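You operate a simulated robot arm through the tools that you are given. There is no shell and no other tool. Be economical: measure what you need, move in short steps, check, and stop when the job is done.

You run a simulated robot arm. Do the job below in one go: nothing can be reset, and whatever is moved stays where it is left.

Task
Tap both joint caps down to their lines and push their pins home.
Fine: use the grey mallet and lay it back where it lay.

The check looks at the end state, three seconds after you hand in, the way a careful person would. Anything else that was tipped, shoved, dropped, spilled or broken makes it a failure. Lids that push on must go on centred and level and be pressed home; caps that screw on are set level and turned clockwise until they are tight.

Robot
A 7-joint arm with a fingered hand on a trunk, on a base that drives. Base frame: it is fixed to the floor where the robot stands at the start and does not move with it; the origin is under the middle of the robot, x ahead of it, y to its left, z up. Units: m, rad, N and s.
Its first joint turns from -2.897 to 2.897 rad. Places, roughly: black joint cap [1.1, 0.7, 0.9]; cream joint pin [0.8, 0.9, 0.9]; green joint pin [1.1, 0.8, 0.9]; silver joint cap [0.8, 0.8, 0.9]. Payload 3.7 kg.
The TCP is the grasp point between the finger pads, 0.025 m short of the fingertips. In the tool frame z runs along the fingers and y along their closing line. Largest opening 0.088 m; the body of the gripper starts 0.029 m behind the TCP. The gripper is a hand of 5 fingers: y runs from the thumb to the fingers, the wrist lies at [-0.013, -0.106, -0.174] in the tool frame.
Orientation is told as [roll, pitch, yaw] about the base's x, y, z axes, in that order, counted from this pose: with the fingers straight down and the wrist toward the robot, the tool's x, y and z point along [0, 1, 0], [1, 0, 0] and [0, 0, -1] of the base frame.

Tools
- The arm moves only by the tool drive_tool. Its argument "targets" is a list that holds one entry, the list of rows, each a list of 6 numbers: the turn, a rotation vector about the base's x, y, z in units of 60 degrees (1.0 is 60 degrees), then the shift along the base's x, y, z in units of 300 mm (1.0 is 300 mm). In form: [[[ax, ay, az, tx, ty, tz], ...]]. A call has 1 to 12 rows; each row is the pose to reach, as a shift and turn from the pose commanded when the call began. A call with a number of a shift or a turn outside -1 to 1 is refused whole. Rows are played at 5 a second. More than 0.05 m and 0.15 rad between two rows, and nothing of the call is played. Where a pose cannot be reached the arm comes as near as it can. A force on the tool above 40 N (or 10 N above the force at the start of the call, whichever is more), or a blocked arm, ends the call early, and 0.2 s more pass. In this call time passes only in rows, and 0.2 s behind the last. It gives the time, the measured TCP pose, the force on the tool (base axes), the opening and the grip force at its end, in the units of the frame above (readings bear some noise), with the torque about the TCP (base axes, N m) and any sound that the robot's microphone picked up, and new pictures: "views" is both (left out), scene, wrist or none.
- Cameras (640 x 400 px; columns grow to the right, rows downward): "scene" is now at [0.2019, 0.2375, 1.3181]; the picture's right is [0.00, -1.00, 0.00], its down [-0.28, -0.00, -0.96] and it looks along [0.96, 0.00, -0.28] (base axes); focal length 238 px, centre (320, 200). "wrist" rides on the gripper at [0.059, -0.079, -0.105] in the tool frame; the picture's right is [-0.73, 0.32, -0.61], its down [-0.62, -0.68, 0.38] and it looks along [-0.29, 0.66, 0.70] (tool axes); focal length 234 px, centre (320, 200). There is no depth. A picture from a camera that has moved, and an enlarged one, comes with that camera's place and axes in the base frame and with its lens. The place of the scene camera against the robot may be out by one fixed shift of up to 0.025 m in any direction.
- roll_base(legs): drives the robot by 1 to 6 legs, each [ahead, left, turn to the left] in m, m and rad, along the robot's own axes; the way and the turn of a leg run together, so that a leg with both is an arc; at most 1.5 m and 3.142 rad a leg. The arm and the cameras ride along, it lands a little off, and it stops where it bumps. It gives what a move gives, and a new picture of the scene camera.
- finger_targets(index, middle, ring, little, thumb_bend, thumb_turn): sets how far each is bent, from 0 (flat) to 1 (curled in); at 0.3 the hand is open as for a grip, at 0.7 the pads meet at the TCP. One left out holds its place. A second passes; each finger stops where it meets its share of the squeeze, and holds until it gets a number again. It is the only way to open and close the hand. It gives what a move gives, with no picture; readings hold the bend of each and the force on index, middle, ring, little, thumb and palm. thumb_turn goes from beside the hand (0) to across from the fingers (1), as for a grip.
- pan_tilt(pan, tilt): turns the head with the scene camera to pan (to the left, within 2.094 rad either way) and tilt (down, from -0.506 to 1.204), counted from straight ahead of the robot. It gives what a move gives, and a new picture of the scene camera.
- inspect(camera, box): a new picture of the part [left, top, right, bottom] of that camera's present view, enlarged. It takes no simulated time.
- finish_job(): hands the job in; it is judged then, once.

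Go step by step. Nothing tells you exact positions but the pictures and the camera data: compare them with the known pose of the tool, close in by small moves and look again before you grip or let go. The budget is 120 turns and 260 pictures, counting those below and the enlarged ones. Unless the task says otherwise, let go and move clear before handing in, and close with one line.

The tools are called as name(argument=value, ...) on one line, values as JSON. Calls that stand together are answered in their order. drive_tool: Moves the arm, as the interface text tells. Its arguments: {"type":"object","properties":{"targets":{"type":"array","items":{"type":"array","items":{"type":"array","items":{"type":"number"}}}},"views":{"type":"string","enum":["both","scene","wrist","none"]}},"required":["targets"]} The other tools are called the same way: finger_targets (index, middle, ring, little, thumb_bend, thumb_turn) moves the fingers one by one; roll_base (legs) drives the base; pan_tilt (pan, tilt) turns the head that bears the scene camera; inspect (camera, box) takes an enlarged picture of a part of a camera's view; finish_job () hands the job in.

At the start:

```text
t: 0.0
position: [0.6151, 0.2118, 1.2357]
tool_rot: [-0.001, 0.001, 0.001]
ft_force: [-0.7, -0.8, 0.4]
ft_torque: [0.03, -0.03, -0.03]
opening: 0.0875
grasp_force: 0.1
shape: jaw
bend: [0.3, 0.3, 0.3, 0.3, 0.3, 0.98]
finger forces: [0.0, 0.1, 0.0, 0.0, 0.1, 0.0]
robot x, y, heading: [0.0015, 0.0, -0.003]
head pan, tilt: [0.002, 0.281]
```

scene: 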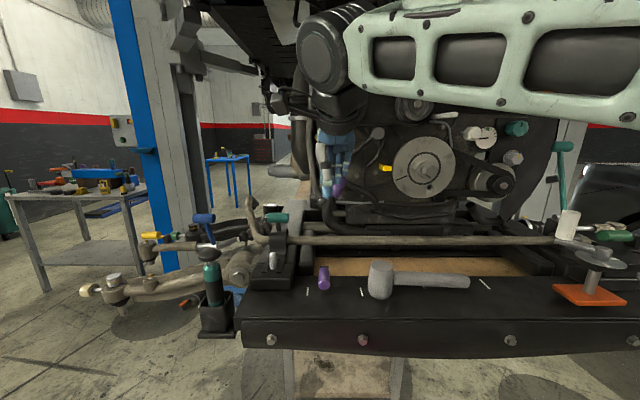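
wrist: 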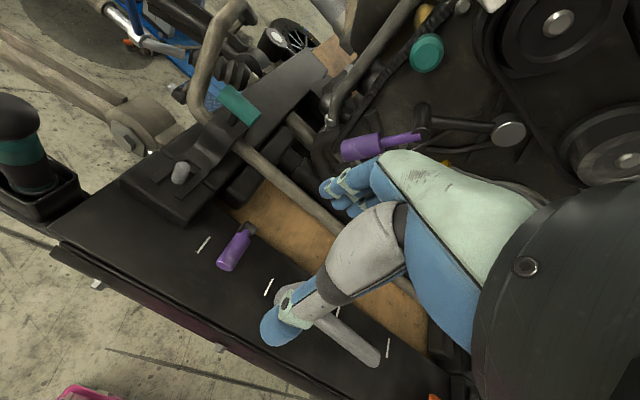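

I see a grey mallet lying on the black beam in front, and the ball joints to the left. I'll look closer at the joints and mallet first.

inspect(camera="scene", box=[70, 190, 310, 340])

inspect(camera="scene", box=[260, 220, 500, 370])

pan_tilt(pan=0.7, tilt=0.5)

```text
2.67 times, centred on (190, 265) of scene
camera zoom: at [0.2019, 0.2375, 1.3181], right [0.0, -1.0, 0.0], down [-0.28, 0.0, -0.96], along [0.96, 0.0, -0.28], focal length 636 px, centre (667, 27)
```

zoom: 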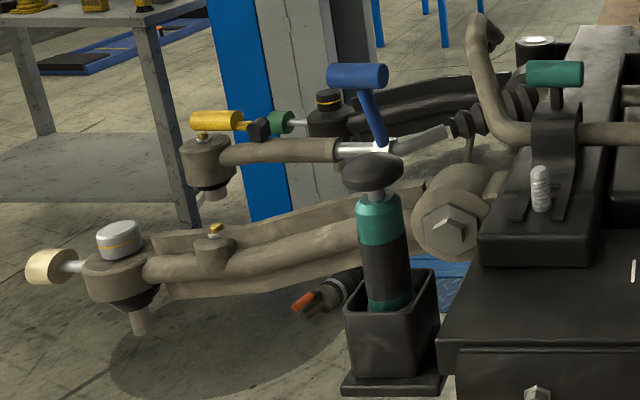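

```text
2.67 times, centred on (380, 295) of scene
camera zoom: at [0.2019, 0.2375, 1.3181], right [0.0, -1.0, 0.0], down [-0.28, 0.0, -0.96], along [0.96, 0.0, -0.28], focal length 636 px, centre (160, -53)
```

zoom: 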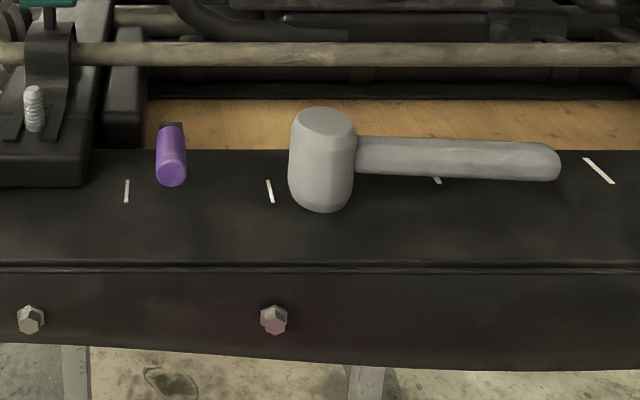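

```text
t: 1.1
position: [0.6151, 0.2128, 1.2363]
tool_rot: [0.0, 0.0, 0.003]
ft_force: [0.7, 0.3, 0.0]
ft_torque: [-0.01, -0.03, 0.0]
opening: 0.0874
grasp_force: 0.1
shape: jaw
bend: [0.3, 0.3, 0.3, 0.3, 0.3, 0.98]
finger forces: [0.0, 0.0, 0.0, 0.0, 0.1, 0.1]
robot x, y, heading: [0.0018, -0.0057, 0.001]
head pan, tilt: [0.7, 0.499]
camera scene: at [0.1781, 0.2959, 1.298], right [0.64, -0.77, 0.0], down [-0.37, -0.31, -0.88], along [0.67, 0.57, -0.48], focal length 238 px, centre (320, 200)
```

scene: 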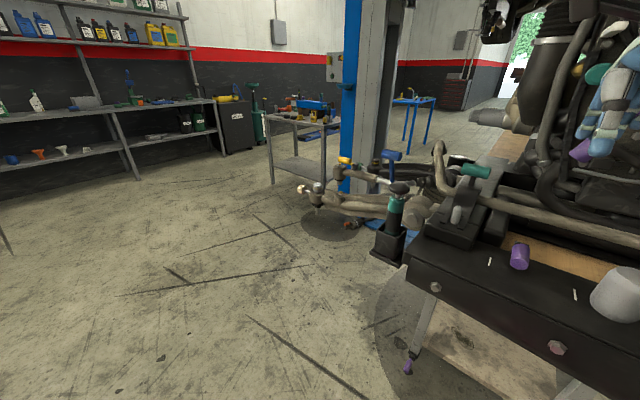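

The silver cap with the cream pin sits on the near arm, and the black cap with the green pin on the far one; both pins stick out to the left. Next I look straight at the mallet.

pan_tilt(pan=-0.3, tilt=0.75)

drive_tool(targets=[[[0, 0, 0, 0, -0.1, 0], [0, 0, 0, -0.1, -0.2, 0], [0, 0, 0, -0.2, -0.3, 0], [0, 0, 0, -0.25, -0.4, 0]]], views="both")

```text
t: 2.3
position: [0.6154, 0.2136, 1.2356]
tool_rot: [-0.001, 0.0, -0.002]
ft_force: [0.4, 0.2, 1.2]
ft_torque: [-0.01, 0.01, -0.01]
opening: 0.0876
grasp_force: 0.1
shape: jaw
bend: [0.3, 0.3, 0.3, 0.3, 0.3, 0.98]
finger forces: [0.0, 0.0, 0.0, 0.1, 0.0, 0.0]
robot x, y, heading: [0.0009, -0.0029, 0.0]
head pan, tilt: [-0.3, 0.75]
camera scene: at [0.1877, 0.2128, 1.276], right [-0.29, -0.96, 0.0], down [-0.65, 0.2, -0.73], along [0.7, -0.22, -0.68], focal length 238 px, centre (320, 200)
```

scene: 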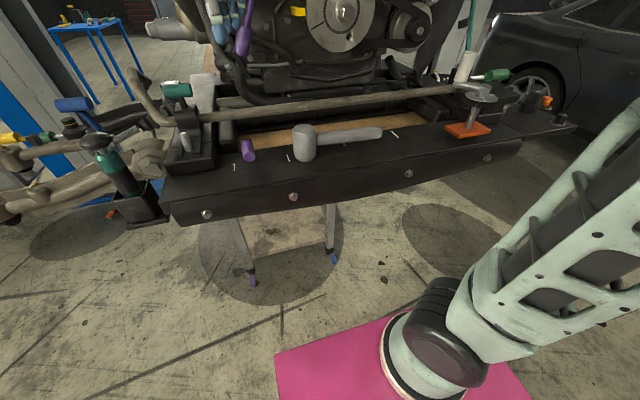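

```text
t: 3.3
position: [0.539, 0.0956, 1.2349]
tool_rot: [0.0, 0.0, 0.001]
ft_force: [-0.2, -0.1, -0.5]
ft_torque: [0.0, -0.03, 0.0]
opening: 0.0878
grasp_force: 0.1
shape: jaw
bend: [0.3, 0.3, 0.3, 0.3, 0.3, 0.98]
finger forces: [0.0, 0.0, 0.0, 0.0, 0.1, 0.0]
robot x, y, heading: [-0.0003, 0.0002, -0.001]
head pan, tilt: [-0.3, 0.75]
camera scene: at [0.1878, 0.2129, 1.276], right [-0.3, -0.96, 0.0], down [-0.65, 0.2, -0.73], along [0.7, -0.22, -0.68], focal length 238 px, centre (320, 200)
camera wrist: at [0.4604, 0.1537, 1.34], right [0.32, -0.73, 0.61], down [-0.68, -0.62, -0.38], along [0.66, -0.29, -0.7], focal length 234 px, centre (320, 200)
```

scene: 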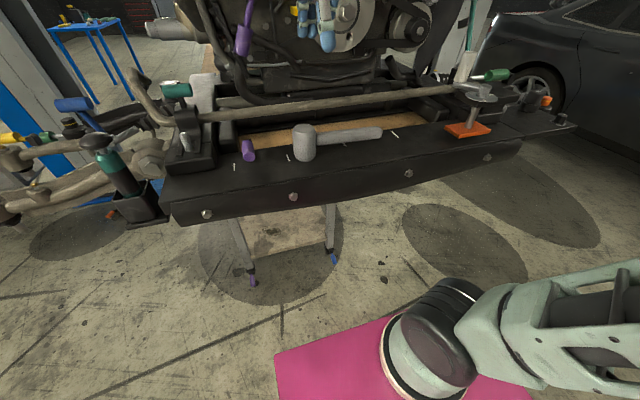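
wrist: 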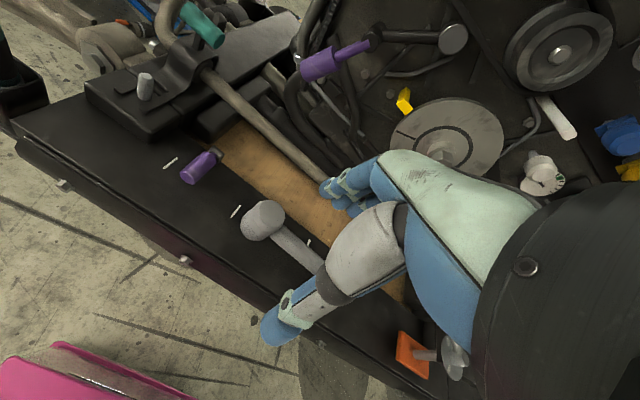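

The mallet head stands as a vertical barrel and its handle runs along -y. I enlarge both views to pin it down.

inspect(camera="wrist", box=[150, 130, 390, 280])

inspect(camera="scene", box=[220, 90, 420, 215])

```text
2.67 times, centred on (270, 205) of wrist
camera zoom: at [0.4604, 0.1537, 1.34], right [0.32, -0.73, 0.61], down [-0.68, -0.62, -0.38], along [0.66, -0.29, -0.7], focal length 624 px, centre (453, 187)
```

zoom: 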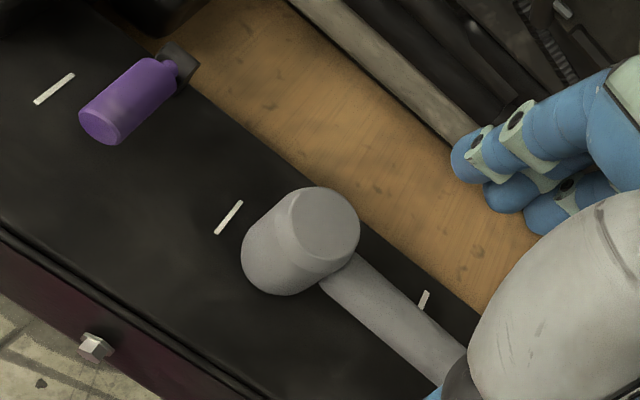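

```text
3.20 times, centred on (320, 152) of scene
camera zoom: at [0.1878, 0.2129, 1.276], right [-0.3, -0.96, 0.0], down [-0.65, 0.2, -0.73], along [0.7, -0.22, -0.68], focal length 763 px, centre (320, 352)
```

zoom: 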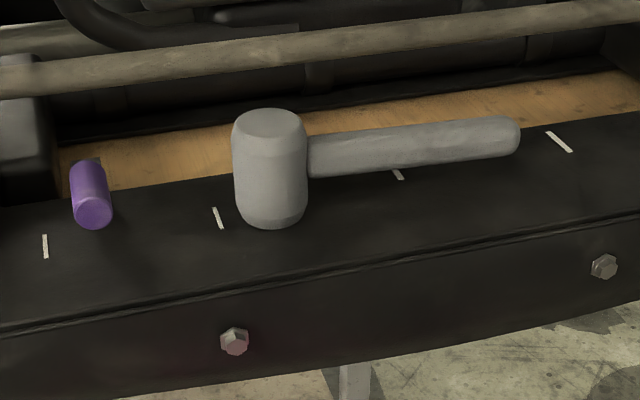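

The beam top is at z≈0.965, mallet head top ≈1.04, and the handle runs at z≈1.003 from (0.657, 0.06) to (0.650, -0.08). I move above the handle.

drive_tool(targets=[[[0, 0, 0, 0.08, -0.07, -0.07], [0, 0, 0, 0.16, -0.14, -0.14], [0, 0, 0, 0.24, -0.21, -0.21], [0, 0, -0.02, 0.31, -0.28, -0.3], [0, 0, -0.043, 0.387, -0.352, -0.383]]])

inspect(camera="wrist", box=[160, 150, 480, 350])

inspect(camera="scene", box=[220, 50, 460, 200])

```text
t: 4.5
position: [0.6569, -0.0138, 1.1221]
tool_rot: [0.0, 0.001, -0.047]
ft_force: [1.1, 0.1, 0.4]
ft_torque: [0.02, 0.0, 0.0]
opening: 0.0878
grasp_force: 0.0
shape: jaw
bend: [0.3, 0.3, 0.3, 0.3, 0.3, 0.98]
finger forces: [0.0, 0.0, 0.0, 0.0, 0.0, 0.1]
robot x, y, heading: [-0.0028, -0.0021, -0.001]
head pan, tilt: [-0.3, 0.75]
camera scene: at [0.1874, 0.2128, 1.2761], right [-0.3, -0.96, 0.0], down [-0.65, 0.2, -0.73], along [0.7, -0.22, -0.68], focal length 238 px, centre (320, 200)
camera wrist: at [0.5805, 0.0479, 1.2263], right [0.29, -0.74, 0.61], down [-0.71, -0.59, -0.38], along [0.64, -0.32, -0.7], focal length 234 px, centre (320, 200)
```

scene: 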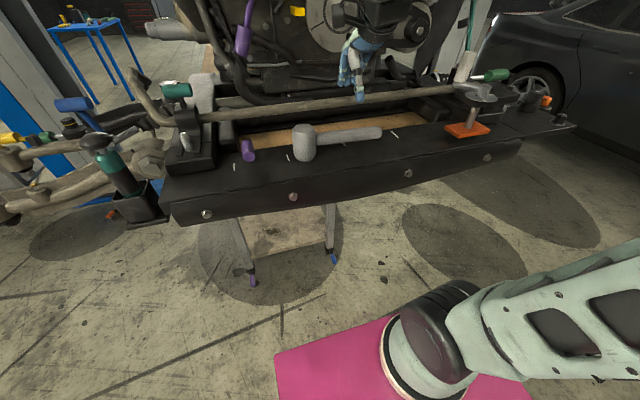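
wrist: 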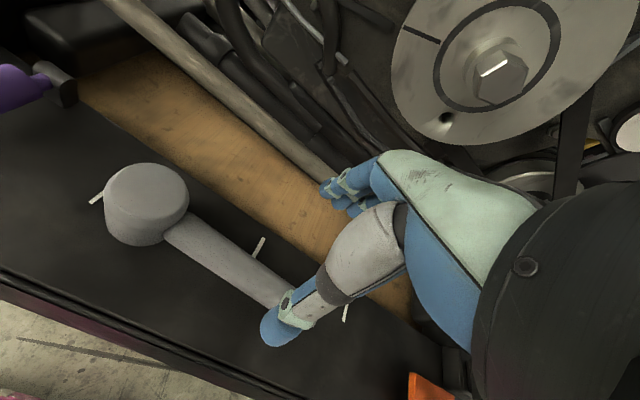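

```text
2.00 times, centred on (320, 250) of wrist
camera zoom: at [0.5805, 0.0479, 1.2263], right [0.29, -0.74, 0.61], down [-0.71, -0.59, -0.38], along [0.64, -0.32, -0.7], focal length 468 px, centre (320, 100)
```

zoom: 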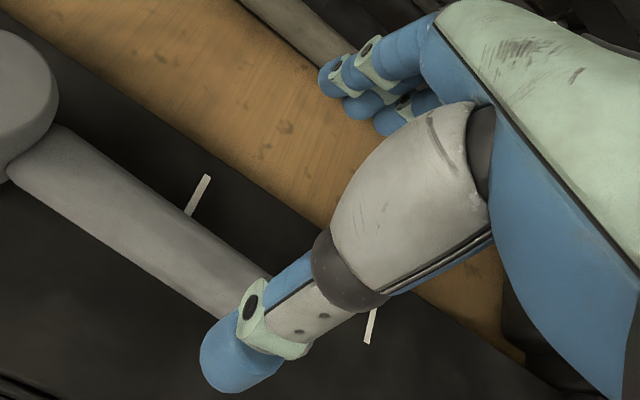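

```text
2.67 times, centred on (340, 125) of scene
camera zoom: at [0.1874, 0.2128, 1.2761], right [-0.3, -0.96, 0.0], down [-0.65, 0.2, -0.73], along [0.7, -0.22, -0.68], focal length 636 px, centre (267, 400)
```

zoom: 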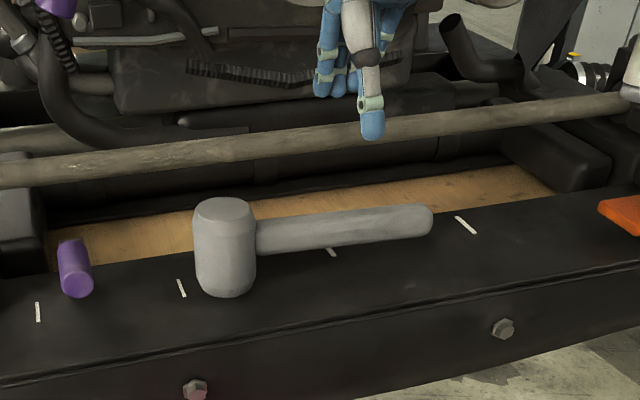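

Readings agree with my estimate; the handle is turned about -0.06 rad. I go straight down around the handle.

drive_tool(targets=[[[0, 0, -0.012, -0.016, 0.005, -0.1], [0, 0, -0.012, -0.016, 0.005, -0.2], [0, 0, -0.012, -0.016, 0.005, -0.3], [0, 0, -0.012, -0.016, 0.005, -0.37]]])

inspect(camera="scene", box=[220, 50, 460, 200])

```text
t: 5.5
position: [0.6511, -0.0104, 1.01]
tool_rot: [0.0, 0.002, -0.058]
ft_force: [0.2, 0.0, -0.4]
ft_torque: [-0.02, 0.01, 0.03]
opening: 0.0877
grasp_force: 0.1
shape: jaw
bend: [0.3, 0.3, 0.3, 0.3, 0.3, 0.98]
finger forces: [0.0, 0.1, 0.1, 0.0, 0.0, 0.0]
robot x, y, heading: [0.0039, -0.0011, -0.001]
head pan, tilt: [-0.3, 0.75]
camera scene: at [0.1876, 0.2128, 1.276], right [-0.3, -0.96, 0.0], down [-0.65, 0.2, -0.73], along [0.7, -0.22, -0.68], focal length 238 px, centre (320, 200)
camera wrist: at [0.5762, 0.0524, 1.115], right [0.28, -0.74, 0.61], down [-0.72, -0.58, -0.38], along [0.64, -0.33, -0.7], focal length 234 px, centre (320, 200)
```

scene: 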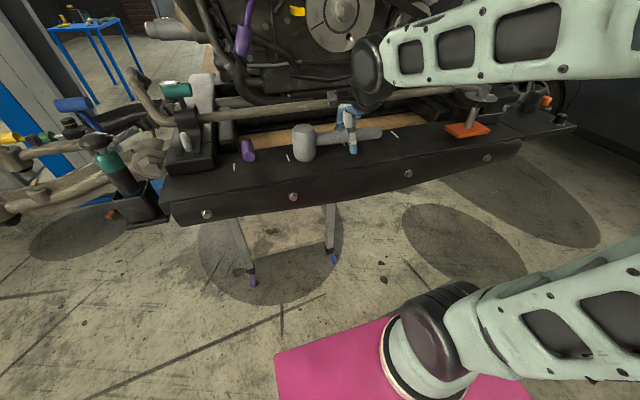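
wrist: 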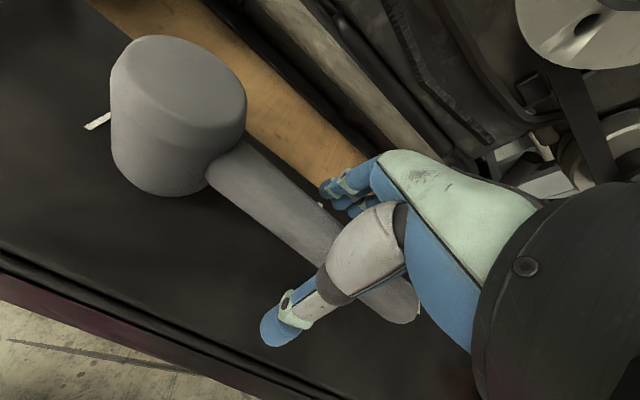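

```text
2.67 times, centred on (340, 125) of scene
camera zoom: at [0.1876, 0.2128, 1.276], right [-0.3, -0.96, 0.0], down [-0.65, 0.2, -0.73], along [0.7, -0.22, -0.68], focal length 636 px, centre (267, 400)
```

zoom: 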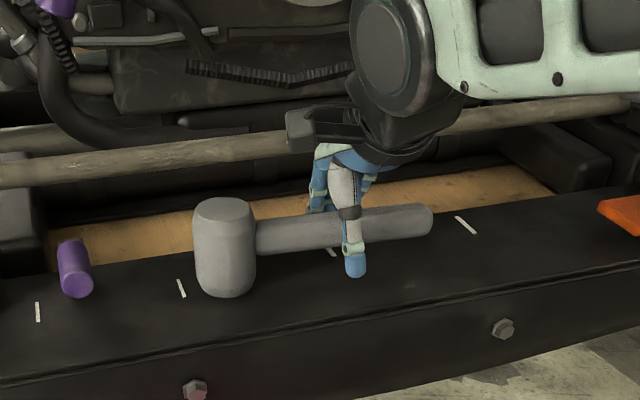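

The thumb is in front of the handle and the fingers behind it. I close the hand.

finger_targets(index=0.8, middle=0.8, ring=0.8, little=0.8, thumb_bend=0.8)

drive_tool(targets=[[[0, 0, 0, 0, 0, 0.03], [0, 0, 0, 0, 0, 0.06], [0, 0, 0, 0, 0, 0.1]]])

```text
t: 6.5
position: [0.6513, -0.0101, 1.011]
tool_rot: [0.001, -0.001, -0.056]
ft_force: [-3.1, -0.9, 2.0]
ft_torque: [0.32, 0.22, 0.34]
opening: 0.0217
grasp_force: 27.6
shape: fingers
bend: [0.75, 0.75, 0.75, 0.78, 0.58, 0.93]
finger forces: [8.4, 6.0, 6.1, 5.9, 27.6, 0.1]
robot x, y, heading: [-0.0036, 0.001, -0.002]
head pan, tilt: [-0.3, 0.75]
```

```text
t: 7.3
position: [0.6506, -0.01, 1.0417]
tool_rot: [0.001, 0.001, -0.058]
ft_force: [0.3, -0.2, -4.7]
ft_torque: [-0.39, 0.06, -0.01]
opening: 0.0217
grasp_force: 24.1
shape: fingers
bend: [0.75, 0.76, 0.77, 0.79, 0.58, 0.9]
finger forces: [8.8, 6.0, 5.2, 4.6, 24.9, 0.1]
robot x, y, heading: [0.0012, 0.0011, -0.001]
head pan, tilt: [-0.3, 0.75]
camera scene: at [0.1878, 0.2128, 1.276], right [-0.3, -0.96, 0.0], down [-0.65, 0.2, -0.73], along [0.7, -0.22, -0.68], focal length 238 px, centre (320, 200)
camera wrist: at [0.5759, 0.0522, 1.1448], right [0.28, -0.74, 0.61], down [-0.72, -0.58, -0.38], along [0.64, -0.33, -0.7], focal length 234 px, centre (320, 200)
```

scene: 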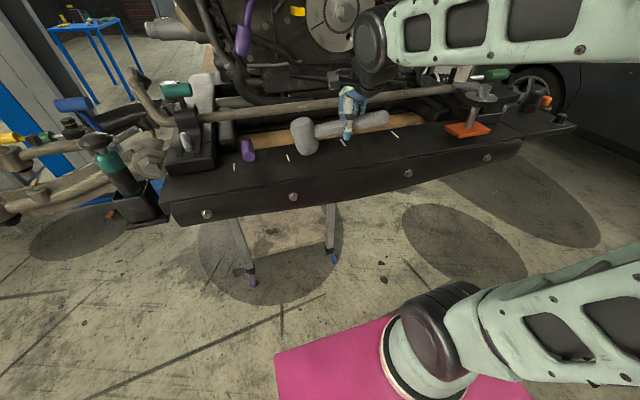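
wrist: 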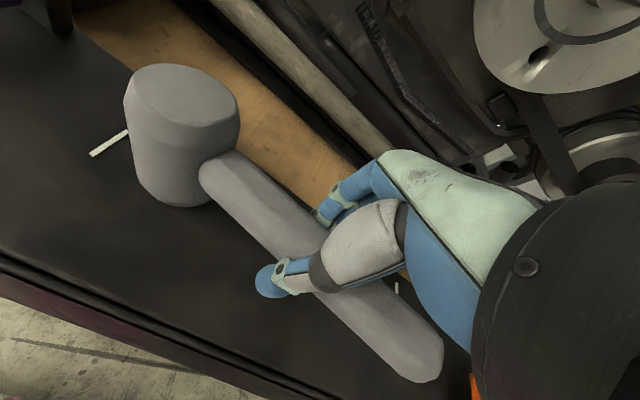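

The mallet lifted but droops a little at the head. I squeeze firmer.

finger_targets(index=1.0, middle=1.0, ring=1.0, little=1.0, thumb_bend=1.0)

drive_tool(targets=[[[0, 0, 0, -0.05, 0, 0.1], [0, 0, 0, -0.15, 0, 0.2], [0, 0, 0, -0.25, 0, 0.3], [0, 0, 0, -0.35, 0, 0.4], [0, 0, 0, -0.45, 0, 0.5], [0, 0, 0, -0.55, 0, 0.6]]], views="none")

inspect(camera="scene", box=[0, 0, 640, 400])

```text
t: 8.3
position: [0.6512, -0.0097, 1.0397]
tool_rot: [0.0, -0.001, -0.057]
ft_force: [0.2, 0.1, -5.3]
ft_torque: [-0.3, 0.12, 0.0]
opening: 0.019
grasp_force: 46.4
shape: fingers
bend: [0.81, 0.82, 0.81, 1.0, 0.79, 0.85]
finger forces: [18.5, 13.3, 13.8, 0.0, 47.5, 0.1]
robot x, y, heading: [-0.0014, -0.0009, -0.0]
head pan, tilt: [-0.3, 0.75]
```

```text
t: 9.7
position: [0.485, -0.0106, 1.2207]
tool_rot: [-0.001, 0.004, -0.058]
ft_force: [-0.1, 0.8, -4.4]
ft_torque: [-0.3, 0.13, -0.03]
opening: 0.0194
grasp_force: 50.8
shape: fingers
bend: [0.81, 0.82, 0.81, 1.0, 0.79, 0.85]
finger forces: [18.2, 16.2, 16.5, 0.0, 50.1, 0.1]
robot x, y, heading: [-0.0011, -0.0013, -0.002]
head pan, tilt: [-0.3, 0.75]
```

```text
1.00 times, centred on (320, 200) of scene (not enlarged: the box is as wide or as high as the picture)
camera zoom: at [0.1879, 0.2128, 1.276], right [-0.3, -0.96, 0.0], down [-0.65, 0.2, -0.73], along [0.7, -0.22, -0.68], focal length 238 px, centre (320, 200)
```

zoom: 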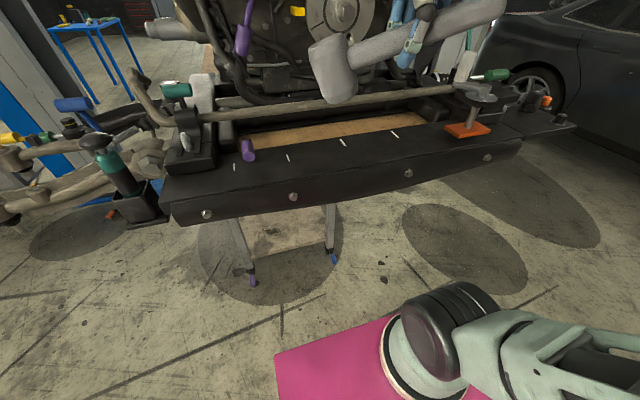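

The mallet is up, now tilted with the head lower. I look at it from the wrist camera to measure the tilt.

inspect(camera="wrist", box=[0, 0, 640, 400])

pan_tilt(pan=-0.4, tilt=0.2)

```text
1.00 times, centred on (320, 200) of wrist (not enlarged: the box is as wide or as high as the picture)
camera zoom: at [0.4104, 0.0525, 1.3242], right [0.28, -0.74, 0.61], down [-0.72, -0.58, -0.38], along [0.64, -0.33, -0.7], focal length 234 px, centre (320, 200)
```

zoom: 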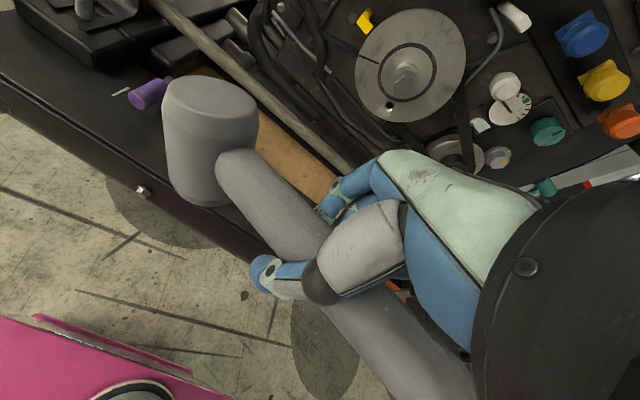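

```text
t: 10.7
position: [0.4866, -0.0103, 1.2203]
tool_rot: [0.001, 0.0, -0.057]
ft_force: [0.5, -0.7, -4.2]
ft_torque: [-0.33, 0.11, -0.01]
opening: 0.0193
grasp_force: 50.5
shape: fingers
bend: [0.81, 0.82, 0.81, 1.0, 0.79, 0.85]
finger forces: [18.1, 16.1, 16.4, 0.1, 50.1, 0.0]
robot x, y, heading: [-0.0004, 0.0004, -0.003]
head pan, tilt: [-0.4, 0.201]
camera scene: at [0.1944, 0.201, 1.3256], right [-0.39, -0.92, 0.0], down [-0.18, 0.08, -0.98], along [0.9, -0.38, -0.2], focal length 238 px, centre (320, 200)
```

scene: 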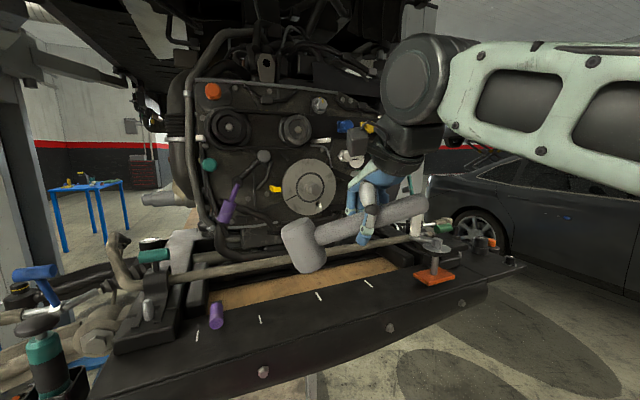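

The mallet is held with about 0.33 rad of droop, which I'll cancel with a roll. I drive left to get the joints in reach.

roll_base(legs=[[0, 0.5, 0]])

pan_tilt(pan=0.3, tilt=0.5)

```text
t: 13.7
position: [0.4873, 0.487, 1.2205]
tool_rot: [0.001, 0.0, -0.064]
ft_force: [-0.3, -0.1, -4.6]
ft_torque: [-0.35, 0.12, 0.03]
opening: 0.019
grasp_force: 50.2
shape: fingers
bend: [0.81, 0.82, 0.81, 1.0, 0.79, 0.85]
finger forces: [18.0, 16.1, 16.4, 0.1, 50.1, 0.1]
robot x, y, heading: [0.0016, 0.4991, -0.007]
head pan, tilt: [-0.4, 0.201]
camera scene: at [0.1963, 0.6996, 1.3257], right [-0.39, -0.92, 0.0], down [-0.18, 0.08, -0.98], along [0.9, -0.39, -0.2], focal length 238 px, centre (320, 200)
```

scene: 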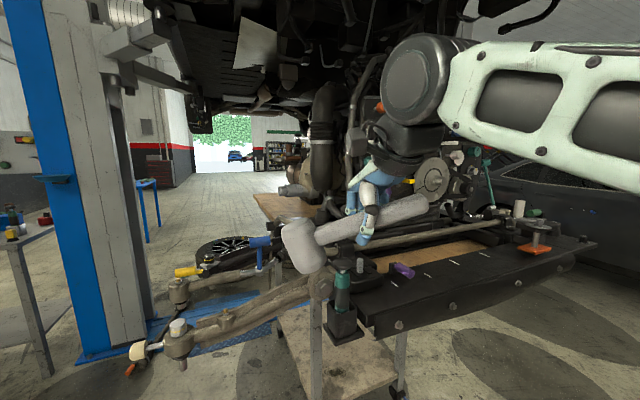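

```text
t: 14.7
position: [0.4866, 0.4867, 1.2197]
tool_rot: [0.0, 0.0, -0.062]
ft_force: [0.7, -0.8, -4.4]
ft_torque: [-0.26, 0.1, -0.01]
opening: 0.019
grasp_force: 50.4
shape: fingers
bend: [0.81, 0.82, 0.81, 1.0, 0.79, 0.85]
finger forces: [18.1, 16.2, 16.3, 0.0, 50.1, 0.1]
robot x, y, heading: [-0.0013, 0.4968, -0.007]
head pan, tilt: [0.3, 0.499]
camera scene: at [0.1977, 0.7626, 1.298], right [0.29, -0.96, 0.0], down [-0.46, -0.14, -0.88], along [0.84, 0.26, -0.48], focal length 238 px, centre (320, 200)
```

scene: 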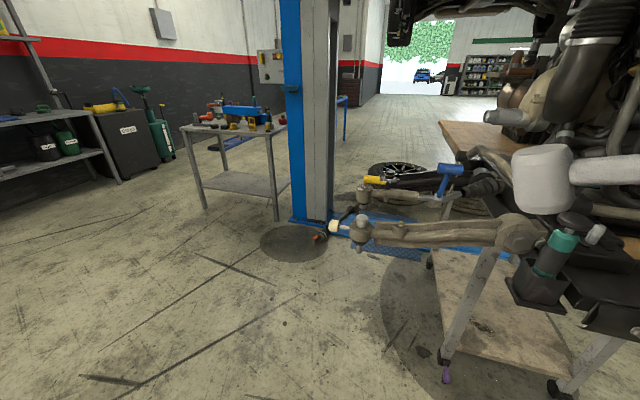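

Both joints are in view now; I enlarge them.

inspect(camera="scene", box=[310, 160, 470, 260])

inspect(camera="scene", box=[320, 205, 400, 255])

inspect(camera="scene", box=[350, 160, 430, 210])

```text
4.00 times, centred on (390, 210) of scene
camera zoom: at [0.1977, 0.7626, 1.298], right [0.29, -0.96, 0.0], down [-0.46, -0.14, -0.88], along [0.84, 0.26, -0.48], focal length 954 px, centre (40, 160)
```

zoom: 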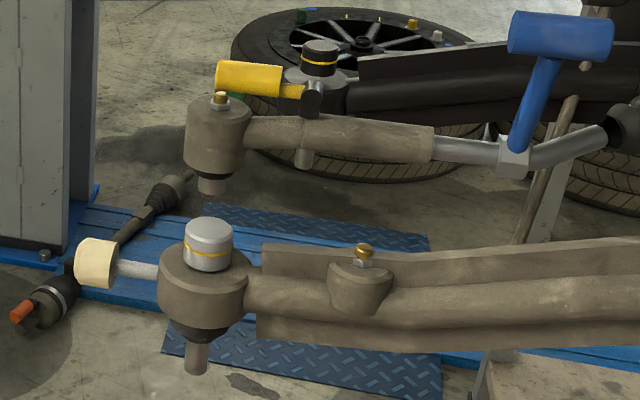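

```text
8.00 times, centred on (360, 230) of scene
camera zoom: at [0.1977, 0.7626, 1.298], right [0.29, -0.96, 0.0], down [-0.46, -0.14, -0.88], along [0.84, 0.26, -0.48], focal length 1908 px, centre (0, -40)
```

zoom: 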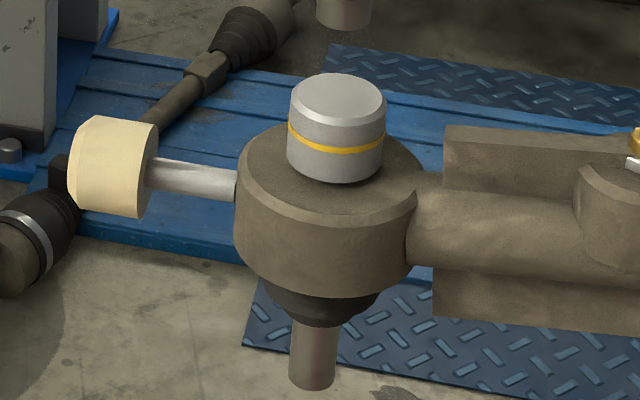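

```text
8.00 times, centred on (390, 185) of scene
camera zoom: at [0.1977, 0.7626, 1.298], right [0.29, -0.96, 0.0], down [-0.46, -0.14, -0.88], along [0.84, 0.26, -0.48], focal length 1908 px, centre (-240, 320)
```

zoom: 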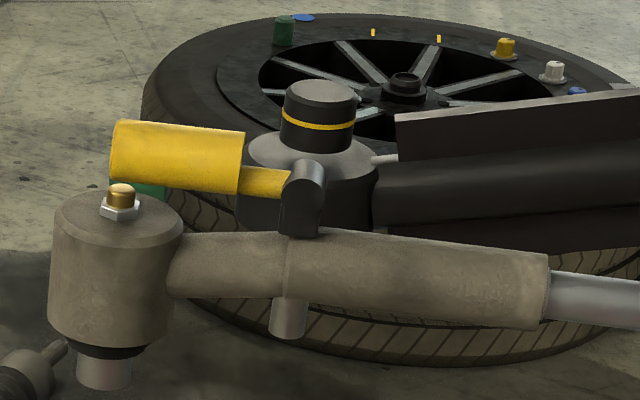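

The cap tops measure about (0.785, 0.81, 0.92) for silver and (1.106, 0.75, 0.95) for black, and both pins run along +y. I'll stand to the left of the joints, where arm and mallet have free space.

roll_base(legs=[[0, 0.6, 0], [0.3, 0, 0], [0, 0, -0.5]])

pan_tilt(pan=0.0, tilt=0.7)

```text
t: 21.1
position: [0.724, 0.8503, 1.2196]
tool_rot: [0.0, 0.0, -0.549]
ft_force: [0.3, 0.2, -4.0]
ft_torque: [-0.23, 0.24, -0.01]
opening: 0.0188
grasp_force: 50.1
shape: fingers
bend: [0.81, 0.82, 0.81, 1.0, 0.79, 0.85]
finger forces: [17.8, 16.3, 16.4, 0.2, 49.9, 0.2]
robot x, y, heading: [0.2997, 1.0838, -0.494]
head pan, tilt: [0.3, 0.499]
camera scene: at [0.5927, 1.2332, 1.298], right [-0.19, -0.98, 0.0], down [-0.47, 0.09, -0.88], along [0.86, -0.17, -0.48], focal length 238 px, centre (320, 200)
```

scene: 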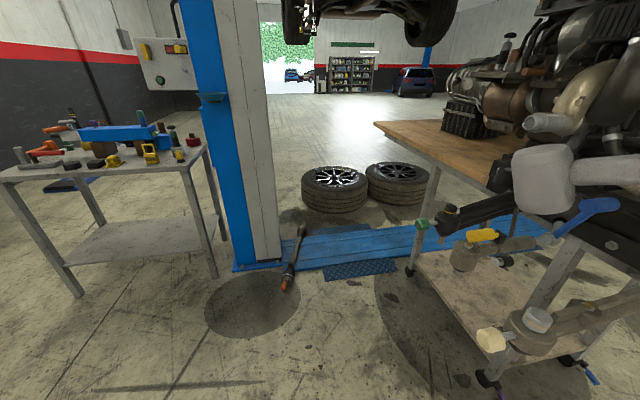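

```text
t: 21.9
position: [0.7243, 0.8485, 1.2187]
tool_rot: [0.001, -0.001, -0.547]
ft_force: [-0.4, 0.3, -3.5]
ft_torque: [-0.25, 0.28, -0.04]
opening: 0.019
grasp_force: 50.5
shape: fingers
bend: [0.81, 0.82, 0.81, 1.0, 0.79, 0.85]
finger forces: [17.7, 16.4, 16.4, 0.0, 49.9, 0.1]
robot x, y, heading: [0.3031, 1.085, -0.486]
head pan, tilt: [0.0, 0.7]
camera scene: at [0.5783, 1.2104, 1.2803], right [-0.47, -0.88, 0.0], down [-0.57, 0.3, -0.77], along [0.68, -0.36, -0.64], focal length 238 px, centre (320, 200)
```

scene: 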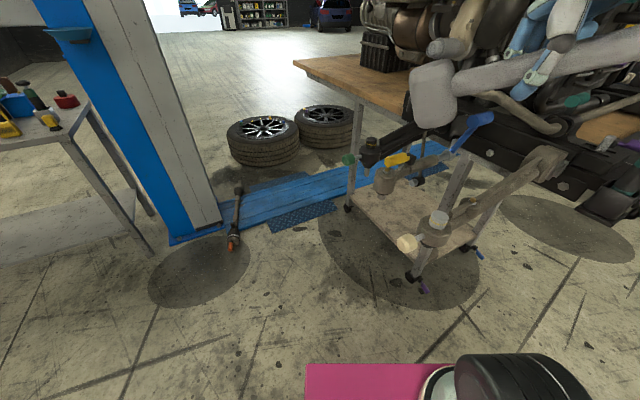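

A much better view of the joints. I zoom in to triangulate them again.

inspect(camera="scene", box=[330, 120, 510, 270])

inspect(camera="scene", box=[340, 130, 420, 180])

inspect(camera="scene", box=[390, 200, 470, 250])

```text
2.67 times, centred on (420, 195) of scene
camera zoom: at [0.5783, 1.2104, 1.2803], right [-0.47, -0.88, 0.0], down [-0.57, 0.3, -0.77], along [0.68, -0.36, -0.64], focal length 636 px, centre (53, 213)
```

zoom: 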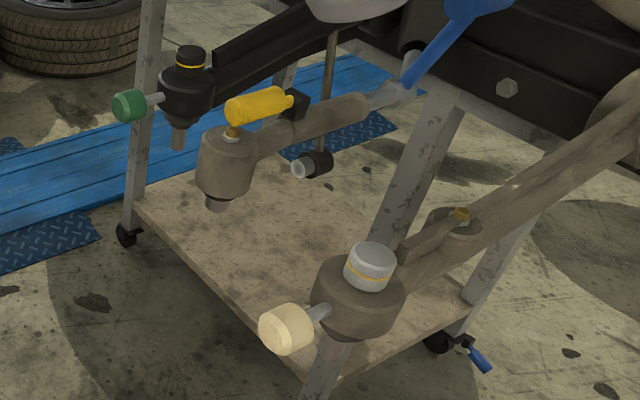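

```text
8.00 times, centred on (380, 155) of scene
camera zoom: at [0.5783, 1.2104, 1.2803], right [-0.47, -0.88, 0.0], down [-0.57, 0.3, -0.77], along [0.68, -0.36, -0.64], focal length 1908 px, centre (-160, 560)
```

zoom: 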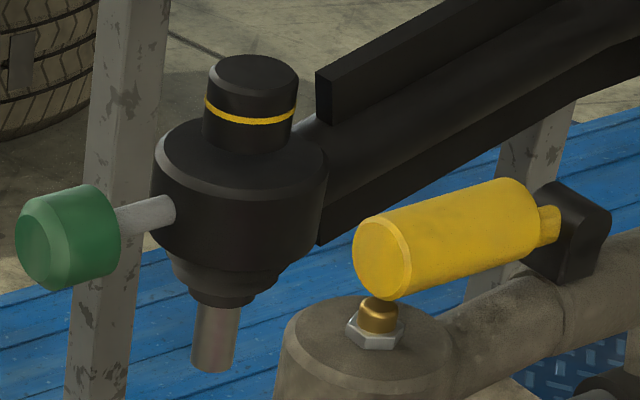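

```text
8.00 times, centred on (430, 225) of scene
camera zoom: at [0.5783, 1.2104, 1.2803], right [-0.47, -0.88, 0.0], down [-0.57, 0.3, -0.77], along [0.68, -0.36, -0.64], focal length 1908 px, centre (-560, 0)
```

zoom: 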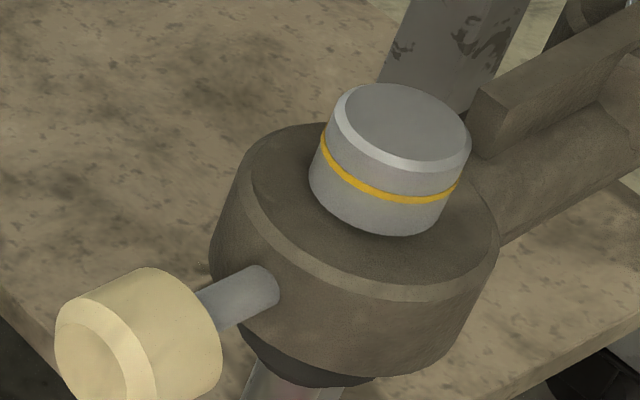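

I'll work the silver cap with the mallet pointing +x and the hand in free space in front of the joint. First I yaw the hand there, high above.

drive_tool(targets=[[[0, 0, -0.13, -0.02, -0.02, 0], [0, 0, -0.26, -0.04, -0.04, 0], [0, 0, -0.39, -0.06, -0.06, 0], [0, 0, -0.52, -0.08, -0.08, 0], [0, 0, -0.65, -0.12, -0.1, 0], [0, 0, -0.78, -0.14, -0.12, 0], [0, 0, -0.88, -0.16, -0.147, 0], [0, 0, -0.974, -0.16, -0.147, 0]]], views="none")

drive_tool(targets=[[[0, -0.11, 0, 0, 0, -0.05], [0, -0.22, 0, 0, 0, -0.1], [0, -0.315, 0, 0, 0, -0.15]]])

```text
t: 23.7
position: [0.6759, 0.805, 1.2191]
tool_rot: [0.0, 0.001, -1.569]
ft_force: [-1.1, 0.6, -4.0]
ft_torque: [0.1, 0.33, 0.01]
opening: 0.0188
grasp_force: 50.2
shape: fingers
bend: [0.82, 0.82, 0.81, 1.0, 0.79, 0.85]
finger forces: [17.9, 16.5, 16.6, 0.0, 50.2, 0.0]
robot x, y, heading: [0.305, 1.087, -0.49]
head pan, tilt: [0.0, 0.7]
```

```text
t: 24.5
position: [0.6776, 0.8034, 1.1731]
tool_rot: [0.332, 0.001, -1.569]
ft_force: [-0.8, 0.0, -3.8]
ft_torque: [0.08, 0.39, 0.03]
opening: 0.0191
grasp_force: 51.7
shape: fingers
bend: [0.82, 0.82, 0.81, 1.0, 0.79, 0.85]
finger forces: [18.2, 17.3, 16.4, 0.0, 50.7, 0.0]
robot x, y, heading: [0.3048, 1.0856, -0.493]
head pan, tilt: [0.0, 0.7]
camera scene: at [0.5783, 1.2103, 1.2803], right [-0.47, -0.88, 0.0], down [-0.57, 0.3, -0.76], along [0.67, -0.36, -0.64], focal length 238 px, centre (320, 200)
camera wrist: at [0.6973, 0.8835, 1.2917], right [-0.88, -0.33, 0.34], down [-0.47, 0.68, -0.57], along [-0.05, -0.66, -0.75], focal length 234 px, centre (320, 200)
```

scene: 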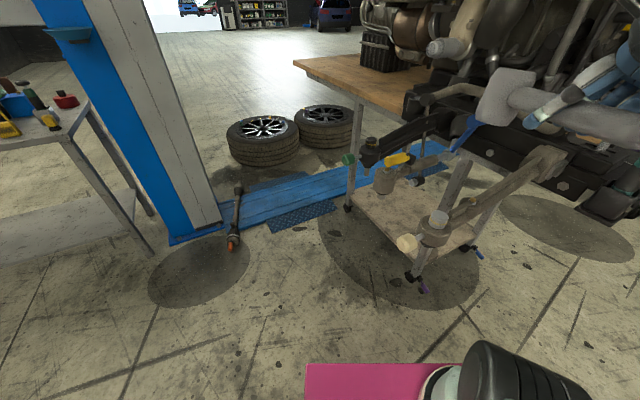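
wrist: 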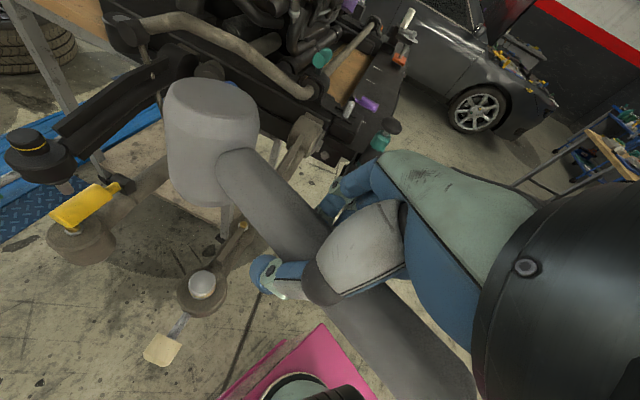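

The silver cap is at about (0.770, 0.804), and the level mallet head's centre at (0.767, 0.784, 1.172). I move the head over the cap and come down to about 2 cm above it.

drive_tool(targets=[[[0, 0, 0, 0.01, 0.067, -0.15], [0, 0, 0, 0.01, 0.067, -0.3], [0, 0, 0, 0.01, 0.067, -0.45], [0, 0, 0, 0.01, 0.067, -0.6]]])

inspect(camera="scene", box=[380, 170, 500, 245])

inspect(camera="wrist", box=[80, 60, 320, 210])

```text
t: 25.5
position: [0.6754, 0.8232, 0.9941]
tool_rot: [0.331, -0.002, -1.568]
ft_force: [0.6, 0.2, -3.5]
ft_torque: [0.1, 0.36, 0.02]
opening: 0.0188
grasp_force: 52.9
shape: fingers
bend: [0.82, 0.82, 0.81, 1.0, 0.8, 0.85]
finger forces: [18.7, 18.0, 17.0, 0.0, 53.1, 0.0]
robot x, y, heading: [0.3004, 1.0858, -0.491]
head pan, tilt: [0.0, 0.7]
camera scene: at [0.5783, 1.2104, 1.2803], right [-0.47, -0.88, 0.0], down [-0.57, 0.3, -0.76], along [0.67, -0.36, -0.64], focal length 238 px, centre (320, 200)
camera wrist: at [0.6975, 0.9022, 1.1107], right [-0.88, -0.33, 0.34], down [-0.47, 0.68, -0.57], along [-0.05, -0.66, -0.75], focal length 234 px, centre (320, 200)
```

scene: 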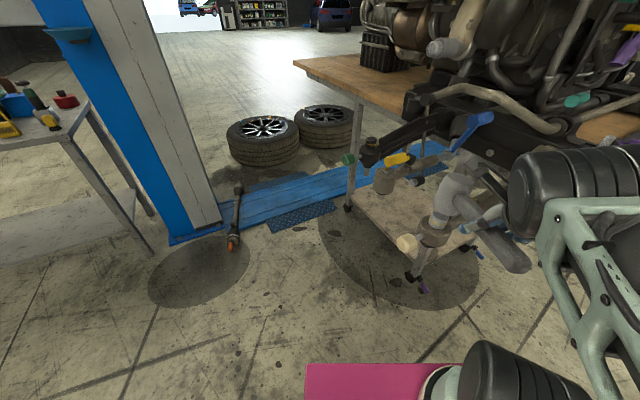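
wrist: 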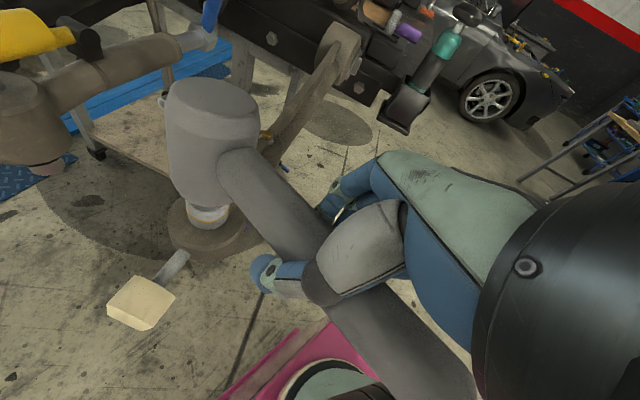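

```text
5.33 times, centred on (440, 208) of scene
camera zoom: at [0.5783, 1.2104, 1.2803], right [-0.47, -0.88, 0.0], down [-0.57, 0.3, -0.76], along [0.67, -0.36, -0.64], focal length 1272 px, centre (-320, 160)
```

zoom: 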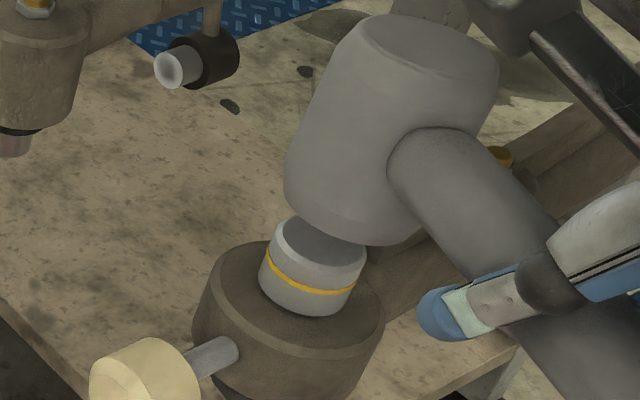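

```text
2.67 times, centred on (200, 135) of wrist
camera zoom: at [0.6975, 0.9022, 1.1107], right [-0.88, -0.33, 0.34], down [-0.47, 0.68, -0.57], along [-0.05, -0.66, -0.75], focal length 624 px, centre (640, 373)
```

zoom: 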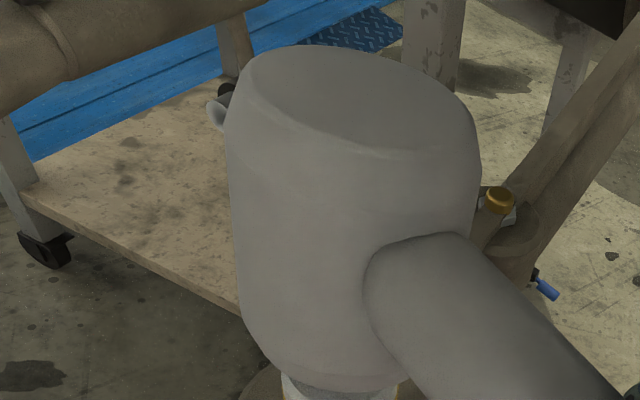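

The head is nearly centred over the silver cap, a few mm off. I correct and lower until contact.

drive_tool(targets=[[[0, 0, 0, 0.01, 0.02, -0.02], [0, 0, 0, 0.01, 0.02, -0.04], [0, 0, 0, 0.01, 0.02, -0.055], [0, 0, 0, 0.01, 0.02, -0.065], [0, 0, 0, 0.01, 0.02, -0.075], [0, 0, 0, 0.01, 0.02, -0.085], [0, 0, 0, 0.01, 0.02, -0.095], [0, 0, 0, 0.01, 0.02, -0.105]]])

inspect(camera="scene", box=[380, 170, 500, 245])

```text
t: 27.3
position: [0.6824, 0.8309, 0.9726]
tool_rot: [0.33, -0.001, -1.568]
ft_force: [-2.9, 0.7, -0.2]
ft_torque: [-0.08, 0.1, 0.0]
opening: 0.0187
grasp_force: 53.0
shape: fingers
bend: [0.82, 0.82, 0.81, 1.0, 0.8, 0.85]
finger forces: [21.5, 16.7, 16.8, 0.1, 50.6, 0.0]
out of reach, approached as far as the arm can: row 6, 7, 8
robot x, y, heading: [0.2989, 1.0834, -0.49]
head pan, tilt: [0.0, 0.7]
camera scene: at [0.5781, 1.2105, 1.2803], right [-0.47, -0.88, 0.0], down [-0.57, 0.3, -0.77], along [0.68, -0.36, -0.64], focal length 238 px, centre (320, 200)
camera wrist: at [0.7045, 0.9096, 1.0906], right [-0.88, -0.33, 0.34], down [-0.47, 0.68, -0.56], along [-0.05, -0.66, -0.75], focal length 234 px, centre (320, 200)
```

scene: 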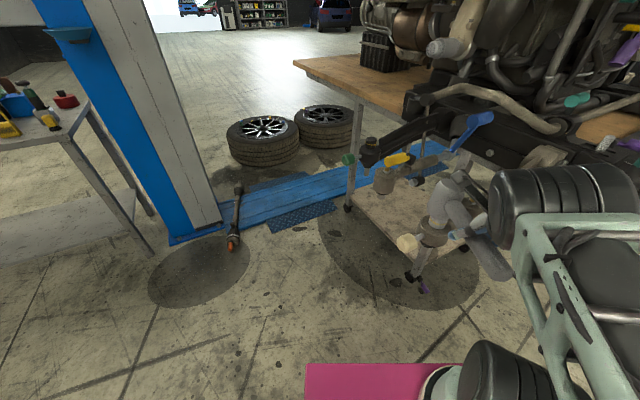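
wrist: 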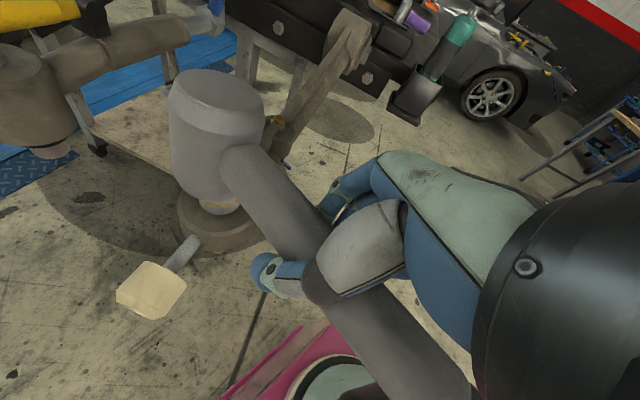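

```text
5.33 times, centred on (440, 208) of scene
camera zoom: at [0.5781, 1.2105, 1.2803], right [-0.47, -0.88, 0.0], down [-0.57, 0.3, -0.77], along [0.68, -0.36, -0.64], focal length 1272 px, centre (-320, 160)
```

zoom: 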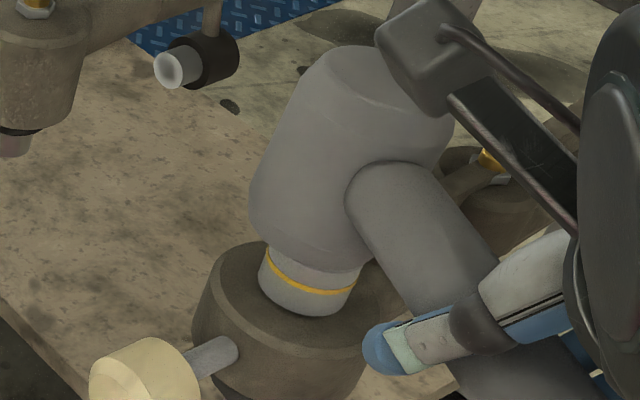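

The head touches the cap but the arm has run into a joint limit from this stance. I lift the mallet and move the base back and turn it for a better posture.

drive_tool(targets=[[[0, 0, 0, 0, 0, 0.15], [0, 0, 0, 0, 0, 0.3], [0, 0, 0, 0, 0, 0.45], [0, 0, 0, 0, 0, 0.6], [0, 0, 0, 0, 0, 0.75]]], views="none")

roll_base(legs=[[-0.06, 0.325, 0], [0, 0, -0.6]])

```text
t: 28.5
position: [0.682, 0.8296, 1.1983]
tool_rot: [0.33, 0.001, -1.568]
ft_force: [0.9, 0.3, -4.1]
ft_torque: [0.1, 0.3, -0.02]
opening: 0.0188
grasp_force: 54.2
shape: fingers
bend: [0.82, 0.82, 0.81, 1.0, 0.8, 0.85]
finger forces: [18.6, 18.7, 17.4, 0.0, 52.5, 0.1]
robot x, y, heading: [0.2997, 1.0854, -0.494]
head pan, tilt: [0.0, 0.7]
```

```text
t: 32.3
position: [0.5681, 0.9721, 1.1972]
tool_rot: [0.329, 0.001, -2.169]
ft_force: [0.3, -0.3, -3.7]
ft_torque: [0.3, 0.25, -0.04]
opening: 0.019
grasp_force: 54.4
shape: fingers
bend: [0.82, 0.82, 0.81, 1.0, 0.8, 0.85]
finger forces: [18.3, 18.9, 17.4, 0.0, 52.9, 0.0]
robot x, y, heading: [0.3985, 1.3998, -1.092]
head pan, tilt: [0.0, 0.7]
camera scene: at [0.6925, 1.3519, 1.2803], right [-0.89, -0.46, 0.0], down [-0.3, 0.57, -0.76], along [0.35, -0.68, -0.64], focal length 238 px, centre (320, 200)
```

scene: 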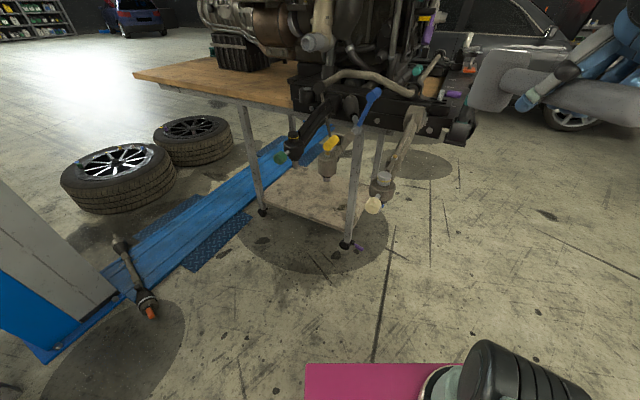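

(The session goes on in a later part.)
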